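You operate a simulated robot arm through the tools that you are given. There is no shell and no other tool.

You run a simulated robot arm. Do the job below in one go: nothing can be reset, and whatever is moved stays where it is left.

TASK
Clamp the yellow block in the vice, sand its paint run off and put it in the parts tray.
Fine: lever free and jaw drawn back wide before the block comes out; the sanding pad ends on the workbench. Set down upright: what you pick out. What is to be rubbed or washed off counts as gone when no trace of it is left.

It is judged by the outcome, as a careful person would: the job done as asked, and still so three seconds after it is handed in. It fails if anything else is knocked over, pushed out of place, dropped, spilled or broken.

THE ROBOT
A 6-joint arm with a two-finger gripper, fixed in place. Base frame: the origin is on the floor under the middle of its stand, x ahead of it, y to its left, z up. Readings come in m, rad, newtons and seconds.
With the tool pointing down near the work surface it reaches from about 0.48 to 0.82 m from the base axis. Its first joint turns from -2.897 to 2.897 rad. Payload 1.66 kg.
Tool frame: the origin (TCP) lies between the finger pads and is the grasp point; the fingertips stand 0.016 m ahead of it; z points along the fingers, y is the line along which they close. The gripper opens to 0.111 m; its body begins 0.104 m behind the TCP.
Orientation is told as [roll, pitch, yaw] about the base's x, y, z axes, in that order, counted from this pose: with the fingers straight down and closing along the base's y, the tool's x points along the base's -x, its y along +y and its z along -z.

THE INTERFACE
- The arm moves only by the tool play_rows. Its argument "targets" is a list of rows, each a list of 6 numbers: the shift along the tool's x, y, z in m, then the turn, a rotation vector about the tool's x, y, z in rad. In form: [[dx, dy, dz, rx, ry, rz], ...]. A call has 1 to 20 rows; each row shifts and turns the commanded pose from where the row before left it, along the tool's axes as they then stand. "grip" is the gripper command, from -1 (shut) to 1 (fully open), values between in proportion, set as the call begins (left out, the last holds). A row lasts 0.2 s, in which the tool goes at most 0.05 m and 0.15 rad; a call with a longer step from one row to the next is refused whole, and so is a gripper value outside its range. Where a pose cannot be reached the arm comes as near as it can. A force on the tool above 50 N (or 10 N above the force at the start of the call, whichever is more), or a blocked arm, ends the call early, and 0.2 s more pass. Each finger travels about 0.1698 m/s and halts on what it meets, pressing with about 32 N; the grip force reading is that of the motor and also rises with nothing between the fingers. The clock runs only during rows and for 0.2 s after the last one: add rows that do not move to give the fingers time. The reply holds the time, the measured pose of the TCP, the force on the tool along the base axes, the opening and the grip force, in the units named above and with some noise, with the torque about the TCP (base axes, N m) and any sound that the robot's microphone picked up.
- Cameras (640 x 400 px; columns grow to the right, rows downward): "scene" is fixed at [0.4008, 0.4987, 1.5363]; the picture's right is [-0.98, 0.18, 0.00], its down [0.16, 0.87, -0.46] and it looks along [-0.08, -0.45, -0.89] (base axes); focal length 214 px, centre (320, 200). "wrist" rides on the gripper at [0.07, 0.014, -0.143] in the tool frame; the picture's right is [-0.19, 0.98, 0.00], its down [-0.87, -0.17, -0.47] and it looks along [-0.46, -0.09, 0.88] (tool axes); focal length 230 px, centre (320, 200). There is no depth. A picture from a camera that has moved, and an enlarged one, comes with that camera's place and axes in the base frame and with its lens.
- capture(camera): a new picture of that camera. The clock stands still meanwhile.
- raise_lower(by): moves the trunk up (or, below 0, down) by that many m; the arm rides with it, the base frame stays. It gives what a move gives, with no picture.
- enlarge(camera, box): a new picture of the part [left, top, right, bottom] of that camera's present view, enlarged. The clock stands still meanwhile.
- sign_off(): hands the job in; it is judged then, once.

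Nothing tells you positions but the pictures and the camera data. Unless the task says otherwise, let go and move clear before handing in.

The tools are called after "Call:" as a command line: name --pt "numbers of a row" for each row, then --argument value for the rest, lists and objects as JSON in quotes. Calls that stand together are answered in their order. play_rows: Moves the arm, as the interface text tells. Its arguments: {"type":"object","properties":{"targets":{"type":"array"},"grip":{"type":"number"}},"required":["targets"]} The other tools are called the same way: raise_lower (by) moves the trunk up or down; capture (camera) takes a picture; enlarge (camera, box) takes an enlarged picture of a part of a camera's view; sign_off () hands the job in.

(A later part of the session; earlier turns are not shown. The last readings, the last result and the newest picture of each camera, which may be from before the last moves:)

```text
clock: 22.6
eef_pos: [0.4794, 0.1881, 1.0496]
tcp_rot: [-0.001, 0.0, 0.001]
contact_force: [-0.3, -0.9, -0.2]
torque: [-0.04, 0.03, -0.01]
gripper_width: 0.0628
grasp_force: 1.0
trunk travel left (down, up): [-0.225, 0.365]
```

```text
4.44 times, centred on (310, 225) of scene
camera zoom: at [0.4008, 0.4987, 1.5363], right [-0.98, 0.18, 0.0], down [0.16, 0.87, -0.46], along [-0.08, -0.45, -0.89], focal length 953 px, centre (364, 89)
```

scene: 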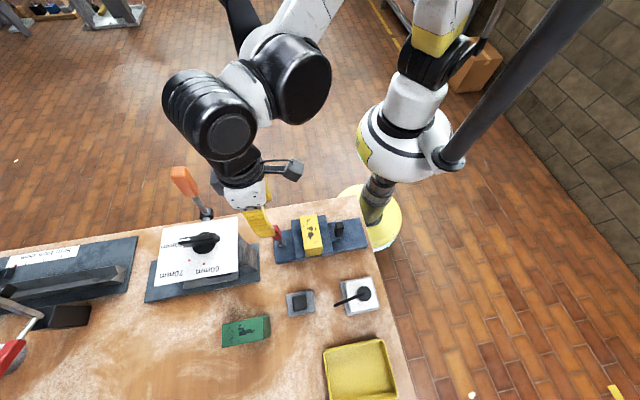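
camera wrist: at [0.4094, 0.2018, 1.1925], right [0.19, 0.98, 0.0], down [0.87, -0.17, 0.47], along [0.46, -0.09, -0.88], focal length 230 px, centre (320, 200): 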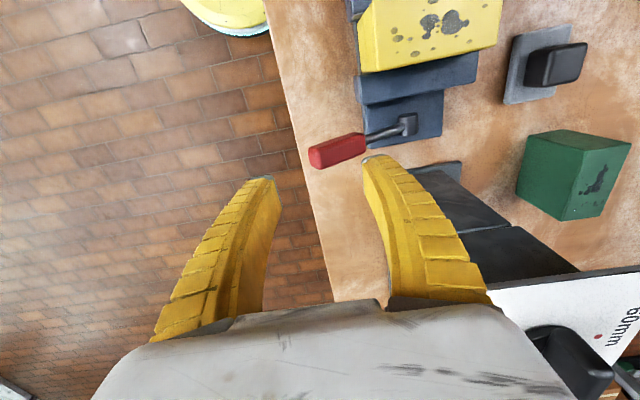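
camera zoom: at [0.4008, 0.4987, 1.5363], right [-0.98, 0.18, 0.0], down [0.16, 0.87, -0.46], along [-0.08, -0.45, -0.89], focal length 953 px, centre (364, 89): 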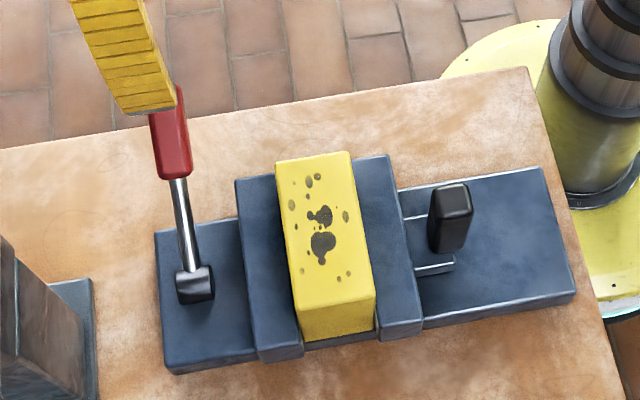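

The lever stays down. To find out whether that locks the jaw, I'll go back to the jaw handle, grip it and pull very slightly.

Call:
play_rows --pt "0.01 0.01 -0.01 0 0 0" --pt "0.035 0.025 -0.005 0 0 0" --pt "0.04 0.025 0 0 0 0" --pt "0.04 0.025 0 0 0 0" --pt "0.03 0.02 0 0 0 0" --pt "0.014 0.007 0 0 0 0" --pt "0 0 0 0 0 0" --grip -0.1

Call:
capture --camera "wrist"

```text
clock: 24.2
eef_pos: [0.3092, 0.2995, 1.0655]
tcp_rot: [0.0, -0.001, -0.001]
contact_force: [-0.3, -0.8, -0.1]
torque: [0.02, -0.01, 0.02]
gripper_width: 0.0525
grasp_force: 1.0
trunk travel left (down, up): [-0.225, 0.365]
```

```text
taken
camera wrist: at [0.2389, 0.313, 1.2089], right [0.19, 0.98, 0.0], down [0.87, -0.17, 0.47], along [0.46, -0.09, -0.88], focal length 230 px, centre (320, 200)
```

wrist: 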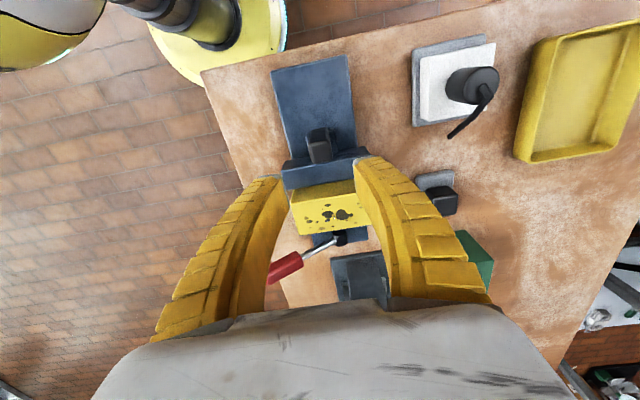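

The handle sits centred between the fingers. I go down, close on it, then pull back a hair.

Call:
play_rows --pt "0 0 0.03 0 0 0" --pt "0 0 0.03 0 0 0" --pt "0 0 0.03 0 0 0" --pt "0 0 0.0215 0 0 0" --pt "0 0 0 0 0 0"

Call:
play_rows --pt "0 0 0 0 0 0" --pt "0 0 0 0 0 0" --pt "0 0 0 0 0 0" --grip -1

```text
clock: 25.4
eef_pos: [0.31, 0.2984, 0.9536]
tcp_rot: [-0.003, -0.001, -0.001]
contact_force: [-0.1, 0.5, 0.3]
torque: [-0.03, -0.04, 0.02]
gripper_width: 0.0523
grasp_force: 1.7
trunk travel left (down, up): [-0.225, 0.365]
```

```text
clock: 26.2
eef_pos: [0.3098, 0.3009, 0.9543]
tcp_rot: [0.001, 0.0, -0.001]
contact_force: [3.4, 7.6, 11.3]
torque: [0.09, -0.06, 0.02]
gripper_width: 0.0209
grasp_force: 34.0
trunk travel left (down, up): [-0.225, 0.365]
```

Call:
play_rows --pt "0.0015 0.001 0 0 0 0" --pt "0.0015 0 0 0 0 0" --pt "0 0 0 0 0 0"

Call:
enlarge --camera "scene" --box '[260, 195, 380, 270]'

```text
clock: 27.0
eef_pos: [0.3078, 0.2996, 0.9545]
tcp_rot: [-0.001, 0.0, -0.002]
contact_force: [20.6, -1.7, 9.2]
torque: [-0.06, -0.25, 0.04]
gripper_width: 0.02
grasp_force: 34.1
trunk travel left (down, up): [-0.225, 0.365]
```

```text
5.33 times, centred on (320, 232) of scene
camera zoom: at [0.4008, 0.4987, 1.5363], right [-0.98, 0.18, 0.0], down [0.16, 0.87, -0.46], along [-0.08, -0.45, -0.89], focal length 1144 px, centre (320, 27)
```

zoom: 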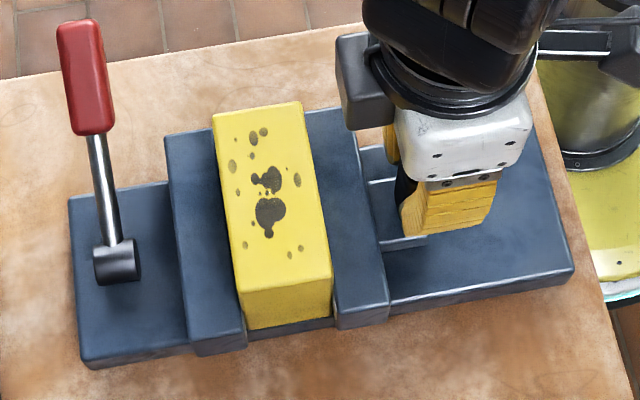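

Pulling back 3 mm raises 20 N and the jaw does not budge (before it slid with ~2 N), so the lever down toward −y is the locked state. I release the handle and go for the sanding pad.

Call:
play_rows --pt "-0.002 0 0 0 0 0" --pt "-0.001 0 0 0 0 0"

Call:
play_rows --pt "0 0 0 0 0 0" --pt "0 0 0 0 0 0" --pt "0 0 0 0 0 0" --grip 0.0

Call:
play_rows --pt "0 0 -0.02 0 0 0" --pt "0 0 -0.03 0 0 0" --pt "0 0 -0.04 0 0 0" --pt "0 0 -0.04 0 0 0" --pt "-0.02 0.02 -0.01 0 0 0" --pt "-0.03 0.04 0 0 0 0" --pt "-0.03 0.04 0 0 0 0" --pt "-0.02 0.035 0 0 0 0" --pt "0 0 0 0 0 0"

Call:
capture --camera "wrist"

Call:
enlarge --camera "scene" --box '[250, 195, 390, 320]'

```text
clock: 27.6
eef_pos: [0.3073, 0.3003, 0.9537]
tcp_rot: [0.0, 0.002, 0.001]
contact_force: [0.2, -5.3, 5.6]
torque: [-0.03, -0.06, 0.0]
gripper_width: 0.0186
grasp_force: 33.6
trunk travel left (down, up): [-0.225, 0.365]
```

```text
clock: 28.4
eef_pos: [0.308, 0.3002, 0.9541]
tcp_rot: [-0.001, 0.0, 0.001]
contact_force: [0.4, 0.6, 0.2]
torque: [0.01, 0.01, -0.02]
gripper_width: 0.0578
grasp_force: 1.6
trunk travel left (down, up): [-0.225, 0.365]
```

```text
clock: 30.4
eef_pos: [0.4075, 0.4327, 1.0935]
tcp_rot: [0.0, 0.0, 0.0]
contact_force: [-0.2, 0.0, 0.8]
torque: [0.03, 0.04, -0.03]
gripper_width: 0.0577
grasp_force: 0.7
trunk travel left (down, up): [-0.225, 0.365]
```

```text
taken
camera wrist: at [0.3379, 0.447, 1.2368], right [0.19, 0.98, 0.0], down [0.87, -0.17, 0.47], along [0.46, -0.09, -0.88], focal length 230 px, centre (320, 200)
```

wrist: 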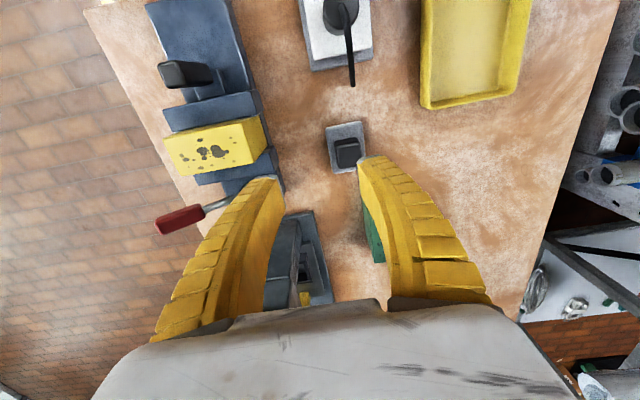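

```text
3.20 times, centred on (320, 258) of scene
camera zoom: at [0.4008, 0.4987, 1.5363], right [-0.98, 0.18, 0.0], down [0.16, 0.87, -0.46], along [-0.08, -0.45, -0.89], focal length 686 px, centre (320, 16)
```

zoom: 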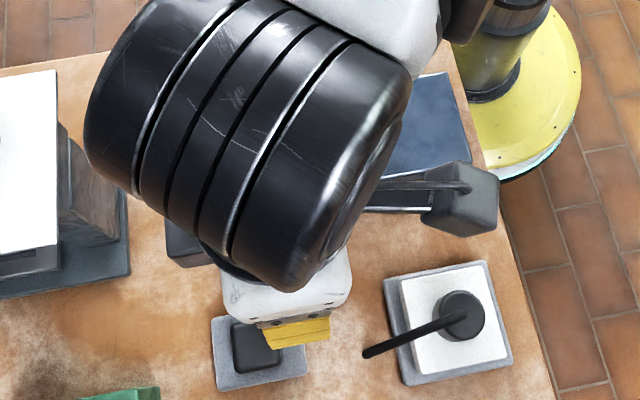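

Call:
enlarge --camera "wrist" --box '[300, 100, 400, 190]'

Call:
enlarge --camera "wrist" --box '[100, 0, 300, 250]'

```text
4.44 times, centred on (350, 145) of wrist
camera zoom: at [0.3379, 0.447, 1.2368], right [0.19, 0.98, 0.0], down [0.87, -0.17, 0.47], along [0.46, -0.09, -0.88], focal length 1022 px, centre (187, 444)
```

zoom: 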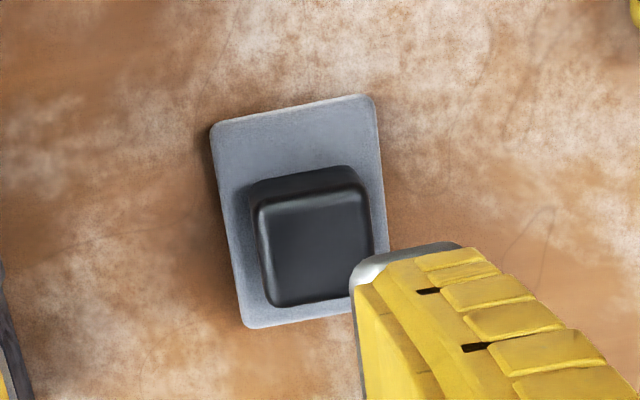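

```text
1.60 times, centred on (200, 125) of wrist
camera zoom: at [0.3379, 0.447, 1.2368], right [0.19, 0.98, 0.0], down [0.87, -0.17, 0.47], along [0.46, -0.09, -0.88], focal length 368 px, centre (512, 320)
```

zoom: 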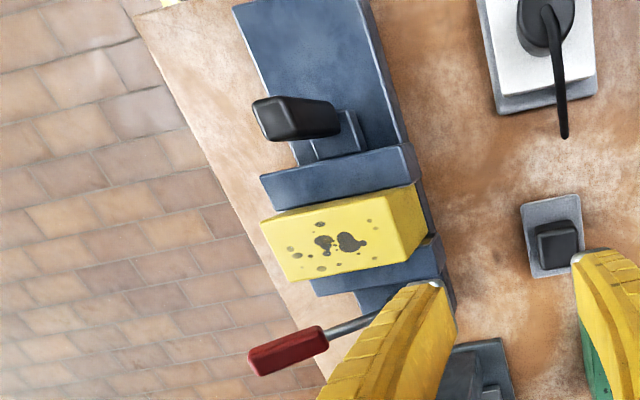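

The lever is down and the vice holds. The pad (plate ≈ 0.08 × 0.06 m with a ~4 cm black knob) is at about (0.450, 0.470), knob top near z = 0.888. I move above it.

Call:
play_rows --pt "-0.015 0.012 0.02 0 0 0" --pt "-0.015 0.012 0.03 0 0 0" --pt "-0.0125 0.0133 0.04 0 0 0" --pt "0 0 0.02 0 0 0" --pt "0 0 0 0 0 0" --grip 0.35

Call:
capture --camera "wrist"

Call:
enlarge --camera "scene" --box '[250, 250, 350, 340]'

```text
clock: 31.6
eef_pos: [0.4511, 0.4717, 0.9841]
tcp_rot: [0.0, 0.0, 0.001]
contact_force: [0.2, -0.8, 0.2]
torque: [0.04, 0.0, 0.0]
gripper_width: 0.0764
grasp_force: 1.0
trunk travel left (down, up): [-0.225, 0.365]
```

```text
taken
camera wrist: at [0.3818, 0.4854, 1.127], right [0.19, 0.98, 0.0], down [0.87, -0.17, 0.47], along [0.46, -0.09, -0.88], focal length 230 px, centre (320, 200)
```

wrist: 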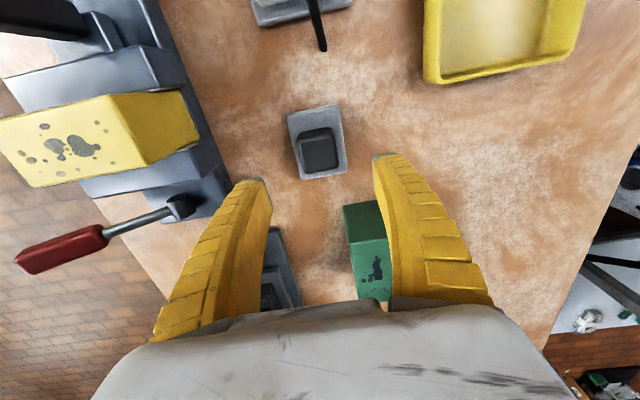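

```text
4.44 times, centred on (300, 295) of scene
camera zoom: at [0.4008, 0.4987, 1.5363], right [-0.98, 0.18, 0.0], down [0.16, 0.87, -0.46], along [-0.08, -0.45, -0.89], focal length 953 px, centre (409, -222)
```

zoom: 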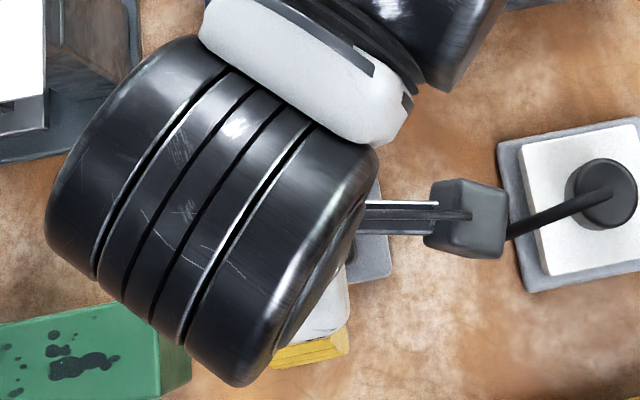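

Knob reads (0.452, 0.4705), nicely between the fingers. I go down to z ≈ 0.880.

Call:
play_rows --pt "0 -0.0012 0.03 0 0 0" --pt "0 0 0.03 0 0 0" --pt "0 0 0.025 0 0 0" --pt "0 0 0.015 0 0 0" --pt "0 0 0 0 0 0"

Call:
capture --camera "wrist"

```text
clock: 32.8
eef_pos: [0.4524, 0.4698, 0.8845]
tcp_rot: [0.0, 0.001, 0.001]
contact_force: [-0.4, 0.7, 0.4]
torque: [0.0, 0.01, 0.02]
gripper_width: 0.0762
grasp_force: 1.3
trunk travel left (down, up): [-0.225, 0.365]
```

```text
taken
camera wrist: at [0.3824, 0.4844, 1.0275], right [0.19, 0.98, 0.0], down [0.87, -0.17, 0.47], along [0.46, -0.09, -0.88], focal length 230 px, centre (320, 200)
```

wrist: 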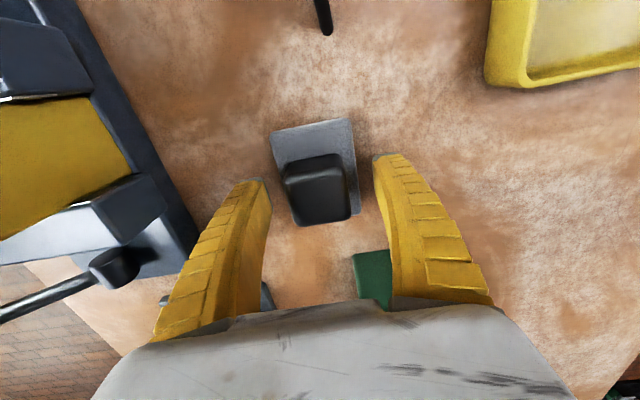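

Still clear of the plate. I go down another 8 mm to get more of the knob, then close.

Call:
play_rows --pt "0 0 0.004 0 0 0" --pt "0 0 0.004 0 0 0" --pt "0 0 0 0 0 0"

Call:
play_rows --pt "0 0 0 0 0 0" --pt "0 0 0 0 0 0" --pt "0 0 0 0 0 0" --grip -1

Call:
capture --camera "wrist"

```text
clock: 33.6
eef_pos: [0.4517, 0.4704, 0.8752]
tcp_rot: [0.001, 0.0, -0.001]
contact_force: [0.1, -0.1, -0.5]
torque: [0.01, 0.0, -0.01]
gripper_width: 0.0762
grasp_force: 0.9
trunk travel left (down, up): [-0.225, 0.365]
```

```text
clock: 34.4
eef_pos: [0.4508, 0.4696, 0.8788]
tcp_rot: [0.002, -0.002, 0.0]
contact_force: [-0.8, 1.1, 36.7]
torque: [-0.02, -0.03, 0.0]
gripper_width: 0.0358
grasp_force: 32.0
trunk travel left (down, up): [-0.225, 0.365]
```

```text
taken
camera wrist: at [0.3805, 0.4834, 1.0213], right [0.19, 0.98, 0.0], down [0.86, -0.17, 0.47], along [0.46, -0.09, -0.88], focal length 230 px, centre (320, 200)
```

wrist: 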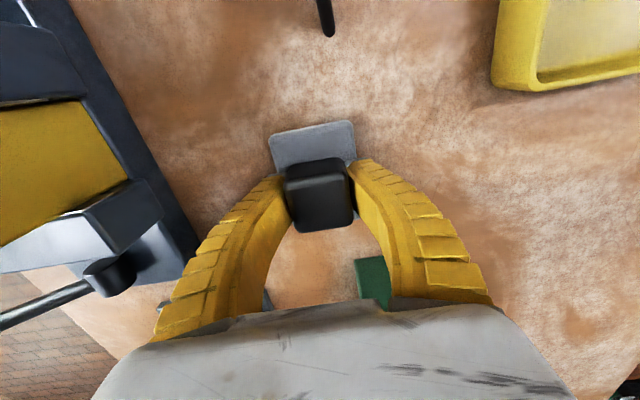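

The knob is gripped (36 mm wide). I lift the pad straight up.

Call:
play_rows --pt "0 0 -0.004 0 0 0" --pt "0 0 -0.01 0 0 0" --pt "0 0 -0.03 0 0 0" --pt "0 0 -0.04 0 0 0" --pt "0 0 -0.045 0 0 0" --pt "0 0 -0.04 0 0 0" --pt "0 0 0 0 0 0"

Call:
capture --camera "wrist"

Call:
capture --camera "scene"

```text
clock: 36.0
eef_pos: [0.4522, 0.4705, 1.0455]
tcp_rot: [0.0, 0.0, -0.001]
contact_force: [0.1, -0.2, 0.6]
torque: [0.02, -0.01, 0.02]
gripper_width: 0.0339
grasp_force: 32.2
trunk travel left (down, up): [-0.225, 0.365]
```

```text
taken
camera wrist: at [0.3822, 0.4834, 1.1891], right [0.19, 0.98, 0.0], down [0.87, -0.17, 0.47], along [0.46, -0.09, -0.88], focal length 230 px, centre (320, 200)
```

wrist: 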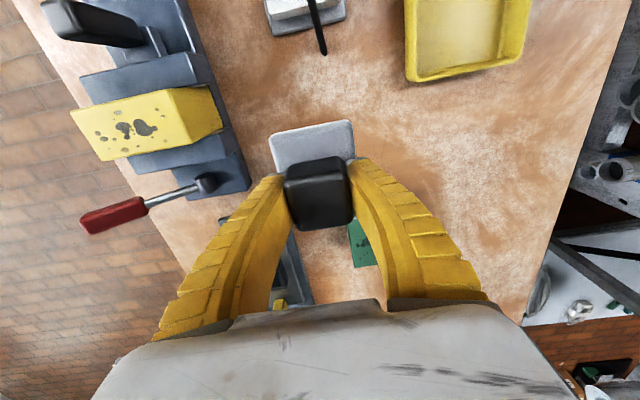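

```text
taken
```

scene: 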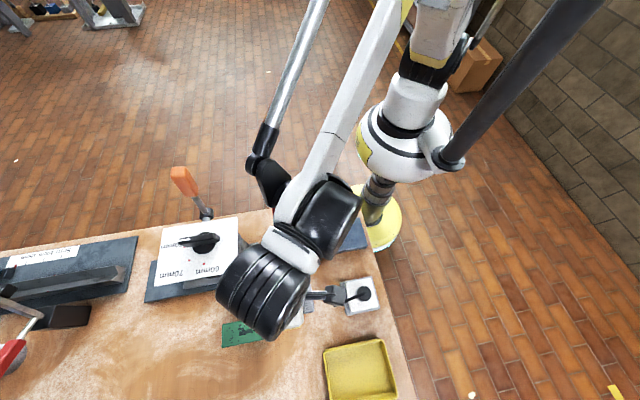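

The pad is in hand. I carry it over the block's top at (0.3905, 0.298), staying high.

Call:
play_rows --pt "0.01 -0.025 0 0 0 0" --pt "0.0125 -0.036 0 0 0 0" --pt "0.0125 -0.036 0 0 0 0" --pt "0.0125 -0.036 0 0 0 0" --pt "0.0095 -0.027 0 0 0 0" --pt "0.0045 -0.0125 0 0 0 0" --pt "0 0 0 0 0 0"

Call:
capture --camera "wrist"

Call:
enlarge --camera "scene" --box '[260, 195, 380, 270]'

```text
clock: 37.6
eef_pos: [0.3901, 0.2995, 1.0445]
tcp_rot: [0.0, 0.001, 0.0]
contact_force: [0.5, -0.8, -0.9]
torque: [0.01, 0.03, -0.03]
gripper_width: 0.0339
grasp_force: 32.0
trunk travel left (down, up): [-0.225, 0.365]
```

```text
taken
camera wrist: at [0.3207, 0.3129, 1.1875], right [0.19, 0.98, 0.0], down [0.87, -0.17, 0.47], along [0.46, -0.09, -0.88], focal length 230 px, centre (320, 200)
```

wrist: 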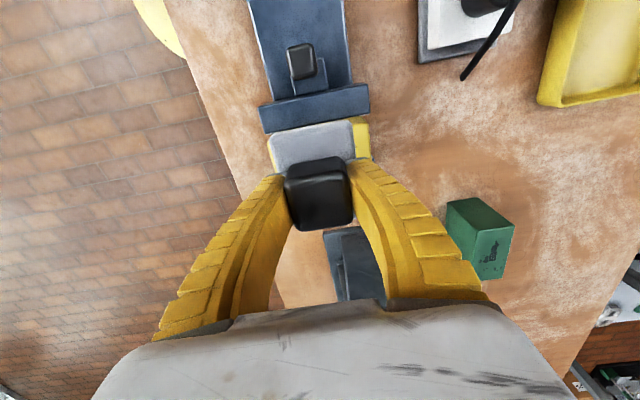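

```text
5.33 times, centred on (320, 232) of scene
camera zoom: at [0.4008, 0.4987, 1.5363], right [-0.98, 0.18, 0.0], down [0.16, 0.87, -0.46], along [-0.08, -0.45, -0.89], focal length 1144 px, centre (320, 27)
```

zoom: 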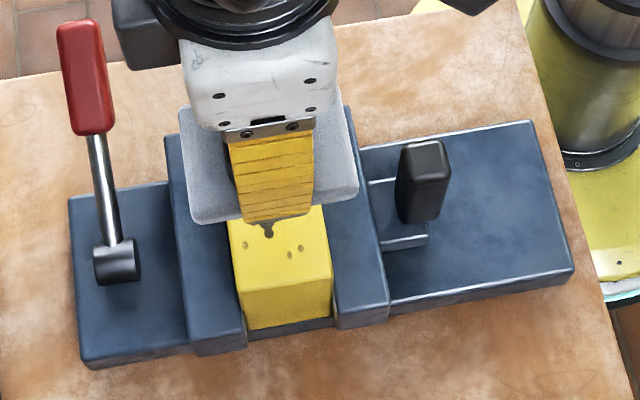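

The pad is level and over the block. I lower it to just above, then feel for contact in small steps.

Call:
play_rows --pt "0 0 0.012 0 0 0" --pt "0 0 0.012 0 0 0" --pt "0 0 0.008 0 0 0" --pt "0 0 0 0 0 0"

Call:
play_rows --pt "0 0 0.002 0 0 0" --pt "0 0 0.002 0 0 0" --pt "0 0 0.001 0 0 0" --pt "0 0 0 0 0 0"

```text
clock: 38.6
eef_pos: [0.3902, 0.3004, 1.0115]
tcp_rot: [-0.001, -0.001, -0.001]
contact_force: [0.6, 0.5, -0.5]
torque: [0.0, 0.01, 0.03]
gripper_width: 0.0339
grasp_force: 31.5
trunk travel left (down, up): [-0.225, 0.365]
```

```text
clock: 39.6
eef_pos: [0.3895, 0.3, 1.0076]
tcp_rot: [-0.001, 0.0, 0.0]
contact_force: [-0.6, -0.2, -0.6]
torque: [0.02, 0.0, -0.01]
gripper_width: 0.0339
grasp_force: 32.5
trunk travel left (down, up): [-0.225, 0.365]
```

Call:
play_rows --pt "0 0 0.0015 0 0 0" --pt "0 0 0.0015 0 0 0" --pt "0 0 0 0 0 0"

Call:
enlarge --camera "scene" --box '[280, 195, 370, 265]'

```text
clock: 40.4
eef_pos: [0.3898, 0.2993, 1.0061]
tcp_rot: [-0.002, -0.001, 0.001]
contact_force: [-0.7, -0.1, -0.4]
torque: [0.01, -0.04, -0.02]
gripper_width: 0.034
grasp_force: 31.5
trunk travel left (down, up): [-0.225, 0.365]
```

```text
5.71 times, centred on (325, 230) of scene
camera zoom: at [0.4008, 0.4987, 1.5363], right [-0.98, 0.18, 0.0], down [0.16, 0.87, -0.46], along [-0.08, -0.45, -0.89], focal length 1226 px, centre (291, 29)
```

zoom: 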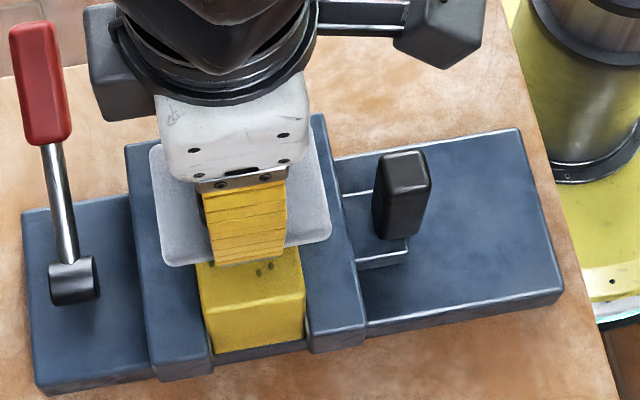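

No contact yet, so the block top is a little lower than the pad. I keep lowering in small steps.

Call:
play_rows --pt "0 0 0.0015 0 0 0" --pt "0 0 0.0015 0 0 0" --pt "0 0 0.001 0 0 0" --pt "0 0 0 0 0 0"

Call:
play_rows --pt "0 0 0.001 0 0 0" --pt "0 0 0.001 0 0 0" --pt "0 0 0 0 0 0"

```text
clock: 41.4
eef_pos: [0.3904, 0.299, 1.0011]
tcp_rot: [0.001, 0.0, 0.0]
contact_force: [0.6, -0.6, -0.6]
torque: [0.02, 0.01, 0.01]
gripper_width: 0.0342
grasp_force: 31.9
trunk travel left (down, up): [-0.225, 0.365]
```

```text
clock: 42.2
eef_pos: [0.3897, 0.2973, 0.9997]
tcp_rot: [0.0, 0.001, 0.0]
contact_force: [0.2, -0.3, -0.7]
torque: [-0.02, -0.01, -0.01]
gripper_width: 0.0342
grasp_force: 32.4
trunk travel left (down, up): [-0.225, 0.365]
```

Call:
play_rows --pt "0 0 0.001 0 0 0" --pt "0 0 0.001 0 0 0" --pt "0 0 0.001 0 0 0" --pt "0 0 0 0 0 0"

Call:
play_rows --pt "0 0 0.001 0 0 0" --pt "0 0 0.001 0 0 0" --pt "0 0 0 0 0 0"

```text
clock: 43.2
eef_pos: [0.389, 0.2993, 0.9962]
tcp_rot: [0.001, 0.001, 0.0]
contact_force: [-0.7, 0.1, -0.7]
torque: [0.0, -0.04, 0.01]
gripper_width: 0.034
grasp_force: 32.1
trunk travel left (down, up): [-0.225, 0.365]
```

```text
clock: 44.0
eef_pos: [0.3903, 0.2993, 0.993]
tcp_rot: [0.002, 0.001, 0.0]
contact_force: [4.9, 4.4, 17.6]
torque: [0.07, -0.16, 0.04]
gripper_width: 0.0351
grasp_force: 32.3
trunk travel left (down, up): [-0.225, 0.365]
```

Contact: 17 N at z ≈ 0.993. I ease off a touch and start rubbing back and forth along the block.

Call:
play_rows --pt "0 0 -0.0004 0 0 0" --pt "0 0.008 0 0 0 0" --pt "0 0.008 0 0 0 0" --pt "0 0.008 0 0 0 0" --pt "0 -0.01 0 0 0 0" --pt "0 -0.012 0 0 0 0" --pt "0 -0.012 0 0 0 0" --pt "0 -0.01 0 0 0 0" --pt "0 -0.008 0 0 0 0" --pt "0 0.01 0 0 0 0" --pt "0 0.009 0 0 0 0" --pt "0 0.009 0 0 0 0" --pt "0 0 0 0 0 0"

Call:
enlarge --camera "scene" --box '[280, 195, 370, 265]'

```text
clock: 46.8
eef_pos: [0.3877, 0.2977, 0.9946]
tcp_rot: [0.001, 0.0, 0.001]
contact_force: [1.8, -4.7, 14.2]
torque: [-0.08, -0.05, 0.0]
gripper_width: 0.0345
grasp_force: 32.1
trunk travel left (down, up): [-0.225, 0.365]
```

```text
5.71 times, centred on (325, 230) of scene
camera zoom: at [0.4008, 0.4987, 1.5363], right [-0.98, 0.18, 0.0], down [0.16, 0.87, -0.46], along [-0.08, -0.45, -0.89], focal length 1226 px, centre (291, 29)
```

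zoom: 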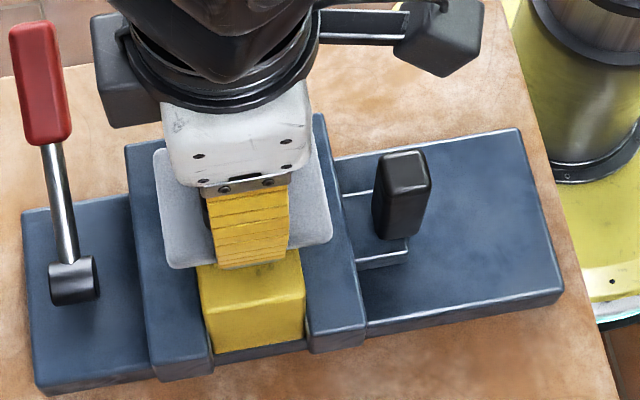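

Steady ~14 N of pressure and the block stays put. I carry on with fuller strokes covering the whole top.

Call:
play_rows --pt "0 0.01 0 0 0 0" --pt "0 0.01 0 0 0 0" --pt "0 0.01 0 0 0 0" --pt "0 -0.01 0 0 0 0" --pt "0 -0.012 0 0 0 0" --pt "0 -0.012 0 0 0 0" --pt "0 -0.012 0 0 0 0" --pt "0 -0.012 0 0 0 0" --pt "0 -0.005 0 0 0 0" --pt "0 0.01 0 0 0 0" --pt "0 0.012 0 0 0 0" --pt "0 0.012 0 0 0 0" --pt "0 0.012 0 0 0 0" --pt "0 0.012 0 0 0 0" --pt "0 0.005 0 0 0 0" --pt "0 -0.012 0 0 0 0" --pt "0 -0.012 0 0 0 0" --pt "0 -0.006 0 0 0 0" --pt "0 0 0 0 0 0"

Call:
play_rows --pt "0 0.01 0 0 0 0" --pt "0 0.01 0 0 0 0" --pt "0 0.01 0 0 0 0" --pt "0 -0.01 0 0 0 0" --pt "0 -0.012 0 0 0 0" --pt "0 -0.012 0 0 0 0" --pt "0 -0.012 0 0 0 0" --pt "0 -0.012 0 0 0 0" --pt "0 -0.005 0 0 0 0" --pt "0 0.01 0 0 0 0" --pt "0 0.012 0 0 0 0" --pt "0 0.012 0 0 0 0" --pt "0 0.012 0 0 0 0" --pt "0 0.012 0 0 0 0" --pt "0 0.005 0 0 0 0" --pt "0 -0.012 0 0 0 0" --pt "0 -0.012 0 0 0 0" --pt "0 -0.006 0 0 0 0" --pt "0 0 0 0 0 0"

```text
clock: 50.8
eef_pos: [0.39, 0.2985, 0.9962]
tcp_rot: [0.001, 0.0, 0.0]
contact_force: [-0.5, 2.4, 13.0]
torque: [0.05, 0.04, 0.01]
gripper_width: 0.0347
grasp_force: 31.8
trunk travel left (down, up): [-0.225, 0.365]
```

```text
clock: 54.8
eef_pos: [0.3894, 0.2984, 0.9944]
tcp_rot: [-0.002, 0.001, -0.001]
contact_force: [-0.6, 4.5, 15.2]
torque: [0.08, 0.0, 0.04]
gripper_width: 0.0346
grasp_force: 31.9
trunk travel left (down, up): [-0.225, 0.365]
```

Strokes went through without trouble. I lift the pad and move it aside to look at the block's top.

Call:
play_rows --pt "0 0 -0.01 0 0 0" --pt "0 0 -0.03 0 0 0" --pt "0 0 -0.03 0 0 0" --pt "-0.01 0.03 0 0 0 0" --pt "-0.012 0.04 0 0 0 0" --pt "-0.012 0.04 0 0 0 0" --pt "-0.012 0.04 0 0 0 0" --pt "-0.01 0.015 0 0 0 0" --pt "0 0 0 0 0 0"

Call:
capture --camera "wrist"

Call:
enlarge --camera "scene" --box '[280, 195, 370, 265]'

```text
clock: 56.8
eef_pos: [0.4462, 0.4646, 1.0633]
tcp_rot: [-0.002, 0.0, -0.001]
contact_force: [0.6, 0.3, -1.1]
torque: [0.02, 0.0, 0.01]
gripper_width: 0.0339
grasp_force: 32.1
trunk travel left (down, up): [-0.225, 0.365]
```

```text
taken
camera wrist: at [0.377, 0.4777, 1.2065], right [0.19, 0.98, 0.0], down [0.87, -0.17, 0.47], along [0.46, -0.09, -0.88], focal length 230 px, centre (320, 200)
```

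wrist: 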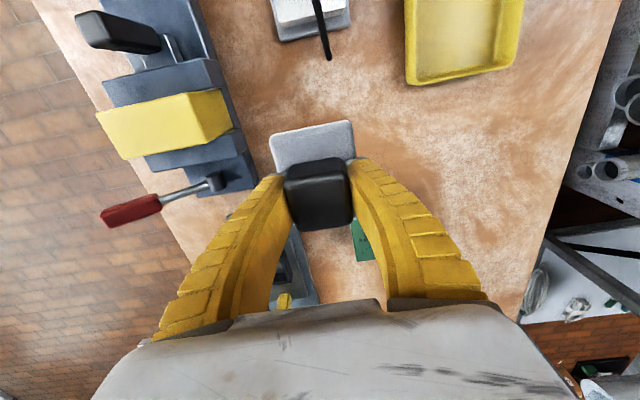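

```text
5.71 times, centred on (325, 230) of scene
camera zoom: at [0.4008, 0.4987, 1.5363], right [-0.98, 0.18, 0.0], down [0.16, 0.87, -0.46], along [-0.08, -0.45, -0.89], focal length 1226 px, centre (291, 29)
```

zoom: 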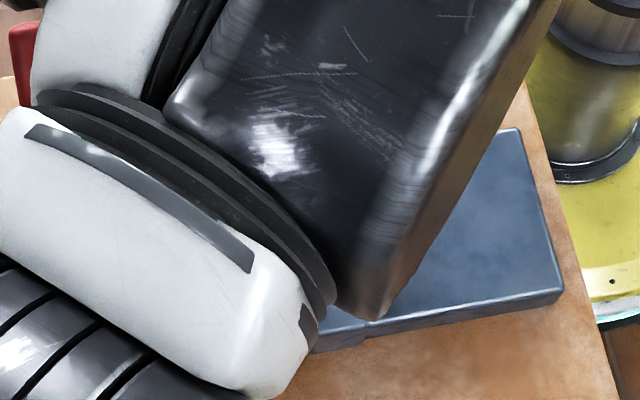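

Call:
enlarge --camera "wrist" --box '[80, 75, 260, 190]'

Call:
enlarge --camera "wrist" --box '[90, 80, 170, 165]'

Call:
enlarge --camera "wrist" --box '[160, 80, 240, 165]'

```text
3.48 times, centred on (170, 132) of wrist
camera zoom: at [0.377, 0.4777, 1.2065], right [0.19, 0.98, 0.0], down [0.87, -0.17, 0.47], along [0.46, -0.09, -0.88], focal length 800 px, centre (842, 435)
```

zoom: 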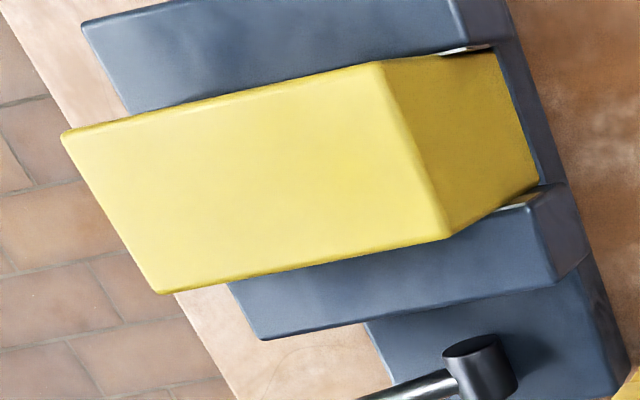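

```text
4.71 times, centred on (130, 122) of wrist
camera zoom: at [0.377, 0.4777, 1.2065], right [0.19, 0.98, 0.0], down [0.87, -0.17, 0.47], along [0.46, -0.09, -0.88], focal length 1083 px, centre (1214, 565)
```

zoom: 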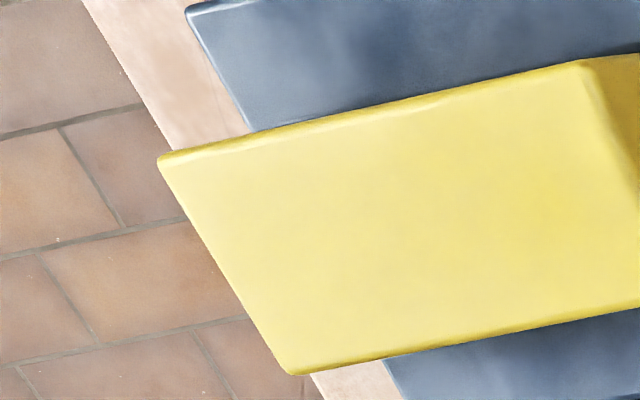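

```text
4.71 times, centred on (200, 122) of wrist
camera zoom: at [0.377, 0.4777, 1.2065], right [0.19, 0.98, 0.0], down [0.87, -0.17, 0.47], along [0.46, -0.09, -0.88], focal length 1083 px, centre (885, 565)
```

zoom: 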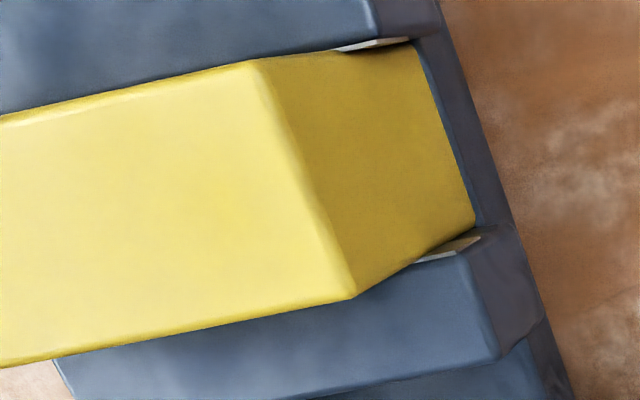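

The top is clean — no trace of the run left. I set the pad back down on the bench where it came from, feeling for contact.

Call:
play_rows --pt "-0.004 0.004 0.03 0 0 0" --pt "-0.001 0.001 0.045 0 0 0" --pt "0 0 0.045 0 0 0" --pt "0 0 0.035 0 0 0" --pt "0 0 0.018 0 0 0" --pt "0 0 0 0 0 0"

Call:
play_rows --pt "0 0 0.003 0 0 0" --pt "0 0 0.002 0 0 0" --pt "0 0 0.002 0 0 0" --pt "0 0 0 0 0 0"

```text
clock: 58.2
eef_pos: [0.4492, 0.4689, 0.8911]
tcp_rot: [0.001, -0.001, 0.0]
contact_force: [-1.0, 0.3, -0.5]
torque: [0.02, -0.01, 0.05]
gripper_width: 0.0338
grasp_force: 32.4
trunk travel left (down, up): [-0.225, 0.365]
```

```text
clock: 59.2
eef_pos: [0.451, 0.4705, 0.8843]
tcp_rot: [0.0, -0.001, 0.0]
contact_force: [1.1, 0.0, 0.1]
torque: [-0.01, 0.01, -0.02]
gripper_width: 0.0339
grasp_force: 31.6
trunk travel left (down, up): [-0.225, 0.365]
```

Call:
play_rows --pt "0 0 0.002 0 0 0" --pt "0 0 0.0015 0 0 0" --pt "0 0 0.001 0 0 0" --pt "0 0 0 0 0 0"

Call:
play_rows --pt "0 0 0.001 0 0 0" --pt "0 0 0.001 0 0 0" --pt "0 0 0 0 0 0"

```text
clock: 60.2
eef_pos: [0.452, 0.4685, 0.8788]
tcp_rot: [0.0, 0.001, 0.0]
contact_force: [-0.5, 1.2, 0.8]
torque: [0.01, -0.04, 0.01]
gripper_width: 0.0341
grasp_force: 32.1
trunk travel left (down, up): [-0.225, 0.365]
```

```text
clock: 61.0
eef_pos: [0.4506, 0.469, 0.8802]
tcp_rot: [0.001, -0.002, -0.001]
contact_force: [5.4, 8.1, 24.2]
torque: [0.09, -0.01, -0.03]
gripper_width: 0.0352
grasp_force: 31.9
trunk travel left (down, up): [-0.225, 0.365]
```

The pad is down on the bench (24 N). I ease the pressure, let go and rise.

Call:
play_rows --pt "0 0 -0.001 0 0 0" --pt "0 0 0 0 0 0"

Call:
play_rows --pt "0 0 0 0 0 0" --pt "0 0 0 0 0 0" --pt "0 0 0 0 0 0" --pt "0 0 -0.01 0 0 0" --pt "0 0 -0.03 0 0 0" --pt "0 0 -0.04 0 0 0" --pt "0 0 -0.04 0 0 0" --pt "0 0 -0.04 0 0 0" --pt "0 0 0 0 0 0" --grip 0.35

Call:
capture --camera "wrist"

```text
clock: 61.6
eef_pos: [0.4508, 0.4684, 0.8792]
tcp_rot: [-0.001, -0.001, 0.001]
contact_force: [6.1, 5.4, 22.6]
torque: [0.04, -0.15, 0.0]
gripper_width: 0.0355
grasp_force: 31.5
trunk travel left (down, up): [-0.225, 0.365]
```

```text
clock: 63.6
eef_pos: [0.4523, 0.4678, 1.0392]
tcp_rot: [0.001, 0.0, 0.001]
contact_force: [0.1, -0.2, 0.4]
torque: [0.01, -0.02, 0.02]
gripper_width: 0.0764
grasp_force: 0.4
trunk travel left (down, up): [-0.225, 0.365]
```

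```text
taken
camera wrist: at [0.3835, 0.4828, 1.1822], right [0.19, 0.98, 0.0], down [0.87, -0.17, 0.47], along [0.46, -0.09, -0.88], focal length 230 px, centre (320, 200)
```

wrist: 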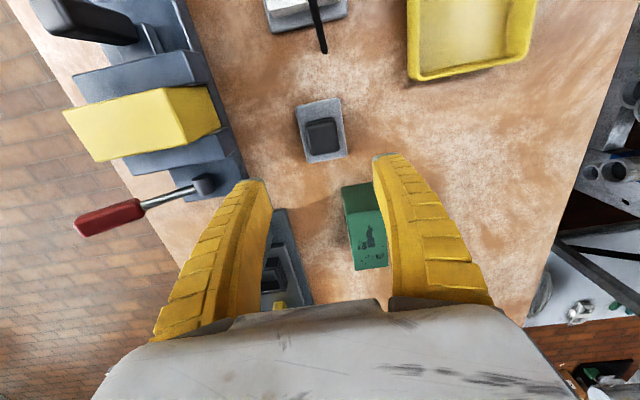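

The pad rests on the bench again. Now I free the lever: I go over it and straddle its lowered red grip, so that the −y finger can push it back up.

Call:
play_rows --pt "-0.002 -0.02 -0.02 0 0 0" --pt "-0.004 -0.036 -0.005 0 0 0" --pt "-0.004 -0.04 0 0 0 0" --pt "-0.004 -0.04 0 0 0 0" --pt "-0.004 -0.04 0 0 0 0" --pt "-0.004 -0.04 0 0 0 0" --pt "-0.003 -0.035 0 0 0 0" --pt "-0.001 -0.02 0 0 0 0" --pt "0 0 0 0 0 0"

Call:
capture --camera "wrist"

Call:
enlarge --camera "scene" --box '[240, 180, 400, 320]'

```text
clock: 65.6
eef_pos: [0.4779, 0.1976, 1.0634]
tcp_rot: [0.0, 0.0, 0.0]
contact_force: [-0.6, -0.2, -0.3]
torque: [0.0, -0.02, -0.02]
gripper_width: 0.0764
grasp_force: 1.1
trunk travel left (down, up): [-0.225, 0.365]
```

```text
taken
camera wrist: at [0.4077, 0.2123, 1.2067], right [0.19, 0.98, 0.0], down [0.87, -0.17, 0.47], along [0.46, -0.09, -0.88], focal length 230 px, centre (320, 200)
```

wrist: 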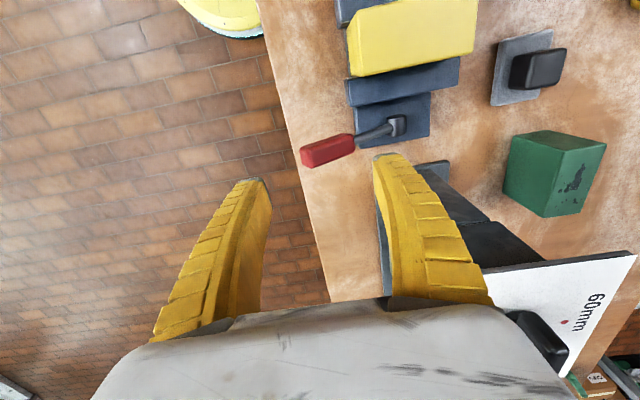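

```text
2.86 times, centred on (320, 250) of scene
camera zoom: at [0.4008, 0.4987, 1.5363], right [-0.98, 0.18, 0.0], down [0.16, 0.87, -0.46], along [-0.08, -0.45, -0.89], focal length 613 px, centre (320, 57)
```

zoom: 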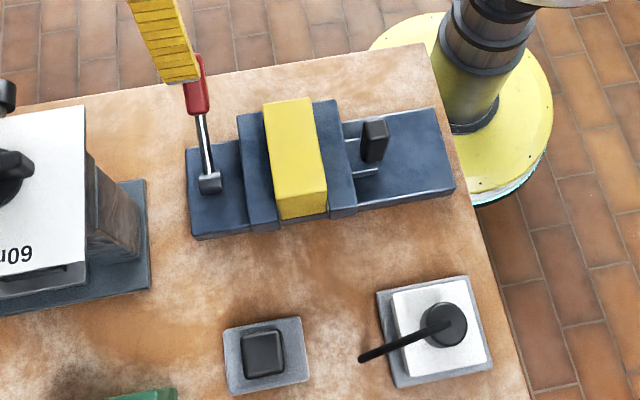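

The lever's end lies at about (0.478, 0.18, 0.965), between the fingers. I lower the fingers around it.

Call:
play_rows --pt "0 0 0.03 0 0 0" --pt "0 0 0.03 0 0 0" --pt "0 0 0.025 0 0 0" --pt "0 0 0.012 0 0 0" --pt "0 0 0 0 0 0"

Call:
capture --camera "wrist"

```text
clock: 66.8
eef_pos: [0.4767, 0.199, 0.9672]
tcp_rot: [0.0, 0.0, -0.001]
contact_force: [-0.1, 0.0, 0.3]
torque: [0.0, -0.05, 0.01]
gripper_width: 0.0763
grasp_force: 0.6
trunk travel left (down, up): [-0.225, 0.365]
```

```text
taken
camera wrist: at [0.408, 0.2118, 1.1107], right [0.19, 0.98, 0.0], down [0.87, -0.17, 0.47], along [0.46, -0.09, -0.88], focal length 230 px, centre (320, 200)
```

wrist: 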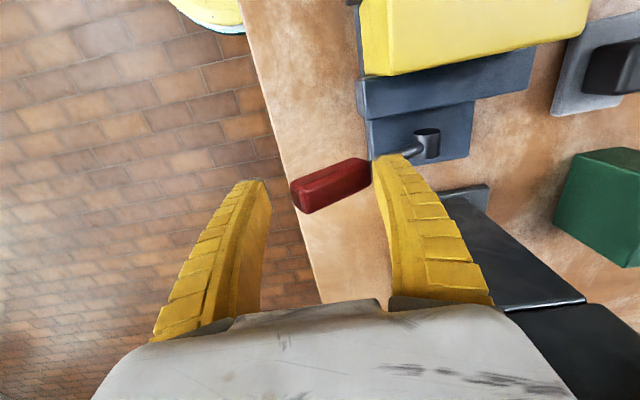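

Clear on both sides. I push toward +y while rising along the lever's arc.

Call:
play_rows --pt "0 0.008 0 0 0 0" --pt "0 0.006 -0.004 0 0 0" --pt "0 0.006 -0.008 0 0 0" --pt "0 0.006 -0.008 0 0 0" --pt "0 0.006 -0.007 0 0 0" --pt "0 0 0 0 0 0"

Call:
capture --camera "wrist"

Call:
enlarge --camera "scene" --box '[220, 170, 340, 270]'

```text
clock: 68.2
eef_pos: [0.4756, 0.2297, 0.9934]
tcp_rot: [0.001, -0.001, 0.002]
contact_force: [0.8, 0.0, -0.9]
torque: [-0.04, -0.01, -0.01]
gripper_width: 0.0763
grasp_force: 1.0
trunk travel left (down, up): [-0.225, 0.365]
```

```text
taken
camera wrist: at [0.4067, 0.2436, 1.1377], right [0.19, 0.98, 0.0], down [0.87, -0.17, 0.47], along [0.46, -0.09, -0.88], focal length 230 px, centre (320, 200)
```

wrist: 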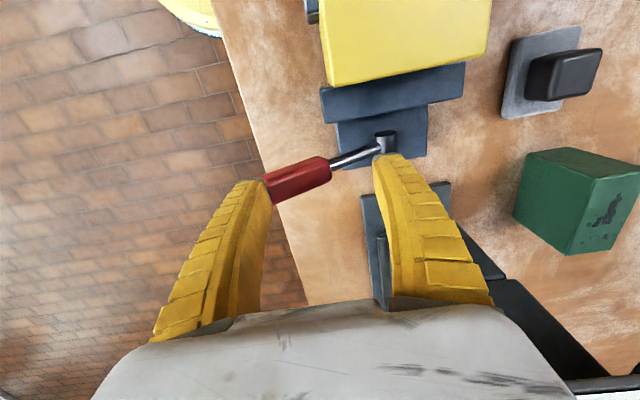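

```text
4.00 times, centred on (280, 220) of scene
camera zoom: at [0.4008, 0.4987, 1.5363], right [-0.98, 0.18, 0.0], down [0.16, 0.87, -0.46], along [-0.08, -0.45, -0.89], focal length 858 px, centre (480, 120)
```

zoom: 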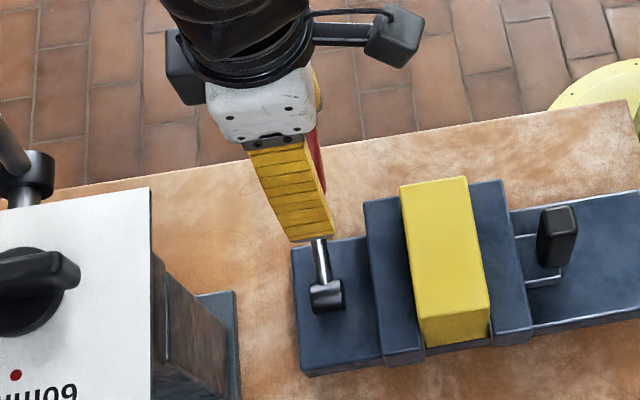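

No force was felt, so the finger seems to have passed just above the lever's end. I zoom in to check.

Call:
enlarge --camera "wrist" --box '[230, 120, 410, 230]'

```text
3.56 times, centred on (320, 175) of wrist
camera zoom: at [0.4067, 0.2436, 1.1377], right [0.19, 0.98, 0.0], down [0.87, -0.17, 0.47], along [0.46, -0.09, -0.88], focal length 818 px, centre (320, 289)
```

zoom: 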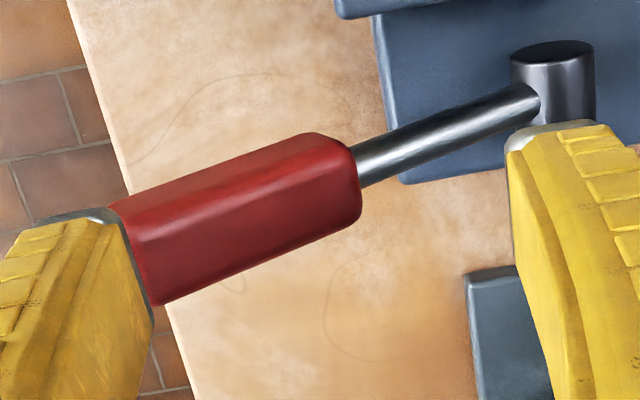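

Indeed the lever hasn't moved; its end is a bit shorter than I assumed (y ≈ 0.177). I back off, go lower this time, and make contact before rising.

Call:
play_rows --pt "0 -0.012 -0.004 0 0 0" --pt "0 -0.012 0 0 0 0" --pt "-0.001 -0.007 0.004 0 0 0" --pt "-0.001 0 0.012 0 0 0" --pt "0 0 0.012 0 0 0" --pt "0 0 0.0095 0 0 0" --pt "0 0 0 0 0 0"

Call:
play_rows --pt "0 0.007 0 0 0 0" --pt "0 0.006 0 0 0 0" --pt "0 0.005 0 0 0 0" --pt "0 0.002 0 0 0 0" --pt "0 0 0 0 0 0"

Call:
capture --camera "wrist"

```text
clock: 69.8
eef_pos: [0.4785, 0.1991, 0.9599]
tcp_rot: [0.001, -0.001, 0.001]
contact_force: [0.1, -0.8, -0.5]
torque: [0.01, 0.03, -0.02]
gripper_width: 0.0766
grasp_force: 0.6
trunk travel left (down, up): [-0.225, 0.365]
```

```text
clock: 71.0
eef_pos: [0.4781, 0.2173, 0.9615]
tcp_rot: [-0.001, 0.0, 0.0]
contact_force: [1.6, -10.4, 4.1]
torque: [-0.27, -0.01, 0.03]
gripper_width: 0.0847
grasp_force: 7.6
trunk travel left (down, up): [-0.225, 0.365]
```

```text
taken
camera wrist: at [0.409, 0.2315, 1.1034], right [0.19, 0.98, 0.0], down [0.87, -0.17, 0.47], along [0.46, -0.09, -0.88], focal length 230 px, centre (320, 200)
```

wrist: 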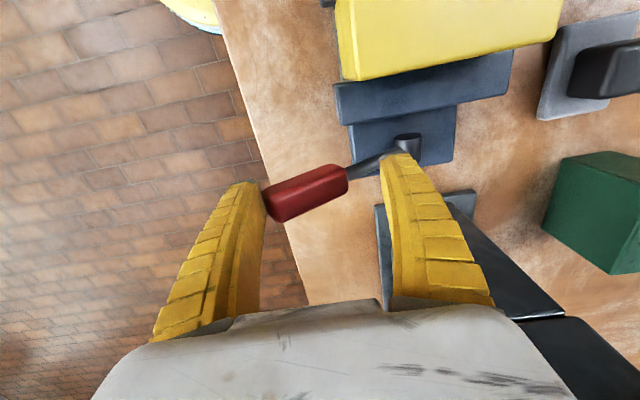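

Contact on the lever's end now (10 N). I move up and over along the arc.

Call:
play_rows --pt "0 0.002 -0.004 0 0 0" --pt "0 0.003 -0.005 0 0 0" --pt "0 0.003 -0.005 0 0 0" --pt "0 0.003 -0.004 0 0 0" --pt "0 0 0 0 0 0"

Call:
capture --camera "wrist"

```text
clock: 72.2
eef_pos: [0.4782, 0.2295, 0.9796]
tcp_rot: [-0.001, 0.001, 0.001]
contact_force: [-3.2, -11.4, 5.0]
torque: [-0.32, 0.06, -0.12]
gripper_width: 0.0851
grasp_force: 7.7
trunk travel left (down, up): [-0.225, 0.365]
```

```text
taken
camera wrist: at [0.409, 0.2427, 1.1226], right [0.19, 0.98, 0.0], down [0.87, -0.17, 0.47], along [0.46, -0.09, -0.88], focal length 230 px, centre (320, 200)
```

wrist: 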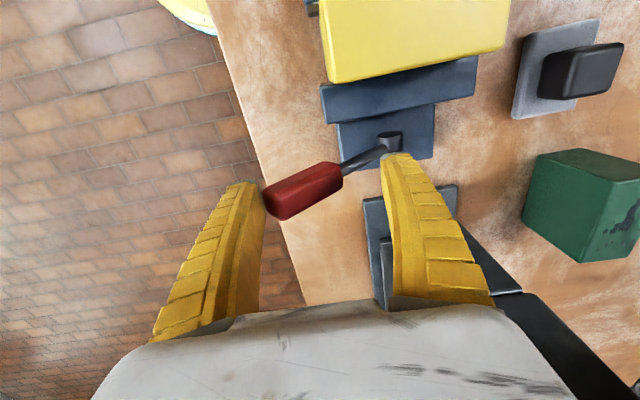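

The lever is rising with the finger. I continue the arc.

Call:
play_rows --pt "0 0.006 -0.006 0 0 0" --pt "0 0.006 -0.005 0 0 0" --pt "0 0.007 -0.005 0 0 0" --pt "0 0.007 -0.004 0 0 0" --pt "0 0.007 -0.003 0 0 0" --pt "0 0 0 0 0 0"

Call:
capture --camera "wrist"

```text
clock: 73.6
eef_pos: [0.4786, 0.2631, 1.0022]
tcp_rot: [0.0, -0.001, -0.001]
contact_force: [-1.0, -1.1, -0.1]
torque: [-0.02, 0.01, 0.02]
gripper_width: 0.0775
grasp_force: 2.0
trunk travel left (down, up): [-0.225, 0.365]
```

```text
taken
camera wrist: at [0.4096, 0.2765, 1.1452], right [0.19, 0.98, 0.0], down [0.87, -0.17, 0.47], along [0.46, -0.09, -0.88], focal length 230 px, centre (320, 200)
```

wrist: 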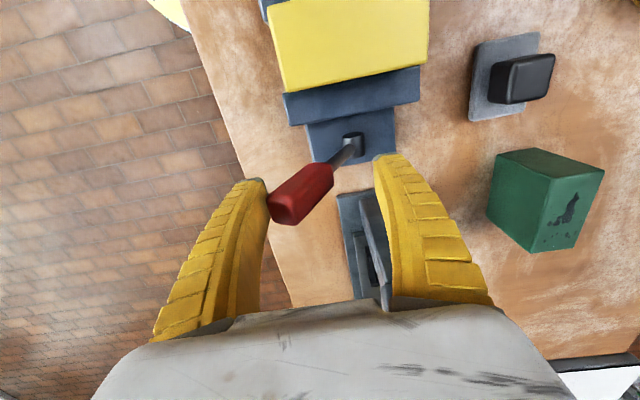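

It's coming up nicely with light force. On to upright.

Call:
play_rows --pt "0 0.009 -0.002 0 0 0" --pt "0 0.009 -0.002 0 0 0" --pt "0 0.009 -0.002 0 0 0" --pt "0 0.009 0 0 0 0" --pt "0 0.009 0 0 0 0" --pt "0 0.008 0 0 0 0" --pt "0 0 0 0 0 0"

Call:
capture --camera "wrist"

```text
clock: 75.2
eef_pos: [0.4786, 0.3169, 1.0068]
tcp_rot: [0.001, -0.001, -0.002]
contact_force: [0.6, 0.8, -0.6]
torque: [0.0, 0.03, -0.02]
gripper_width: 0.0762
grasp_force: 1.0
trunk travel left (down, up): [-0.225, 0.365]
```

```text
taken
camera wrist: at [0.4089, 0.3304, 1.1503], right [0.19, 0.98, 0.0], down [0.87, -0.17, 0.47], along [0.46, -0.09, -0.88], focal length 230 px, centre (320, 200)
```

wrist: 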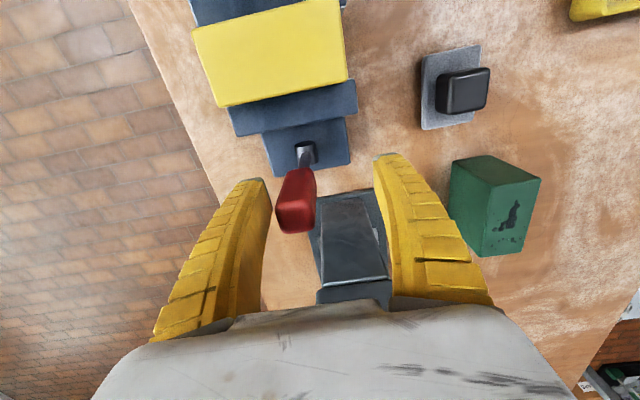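

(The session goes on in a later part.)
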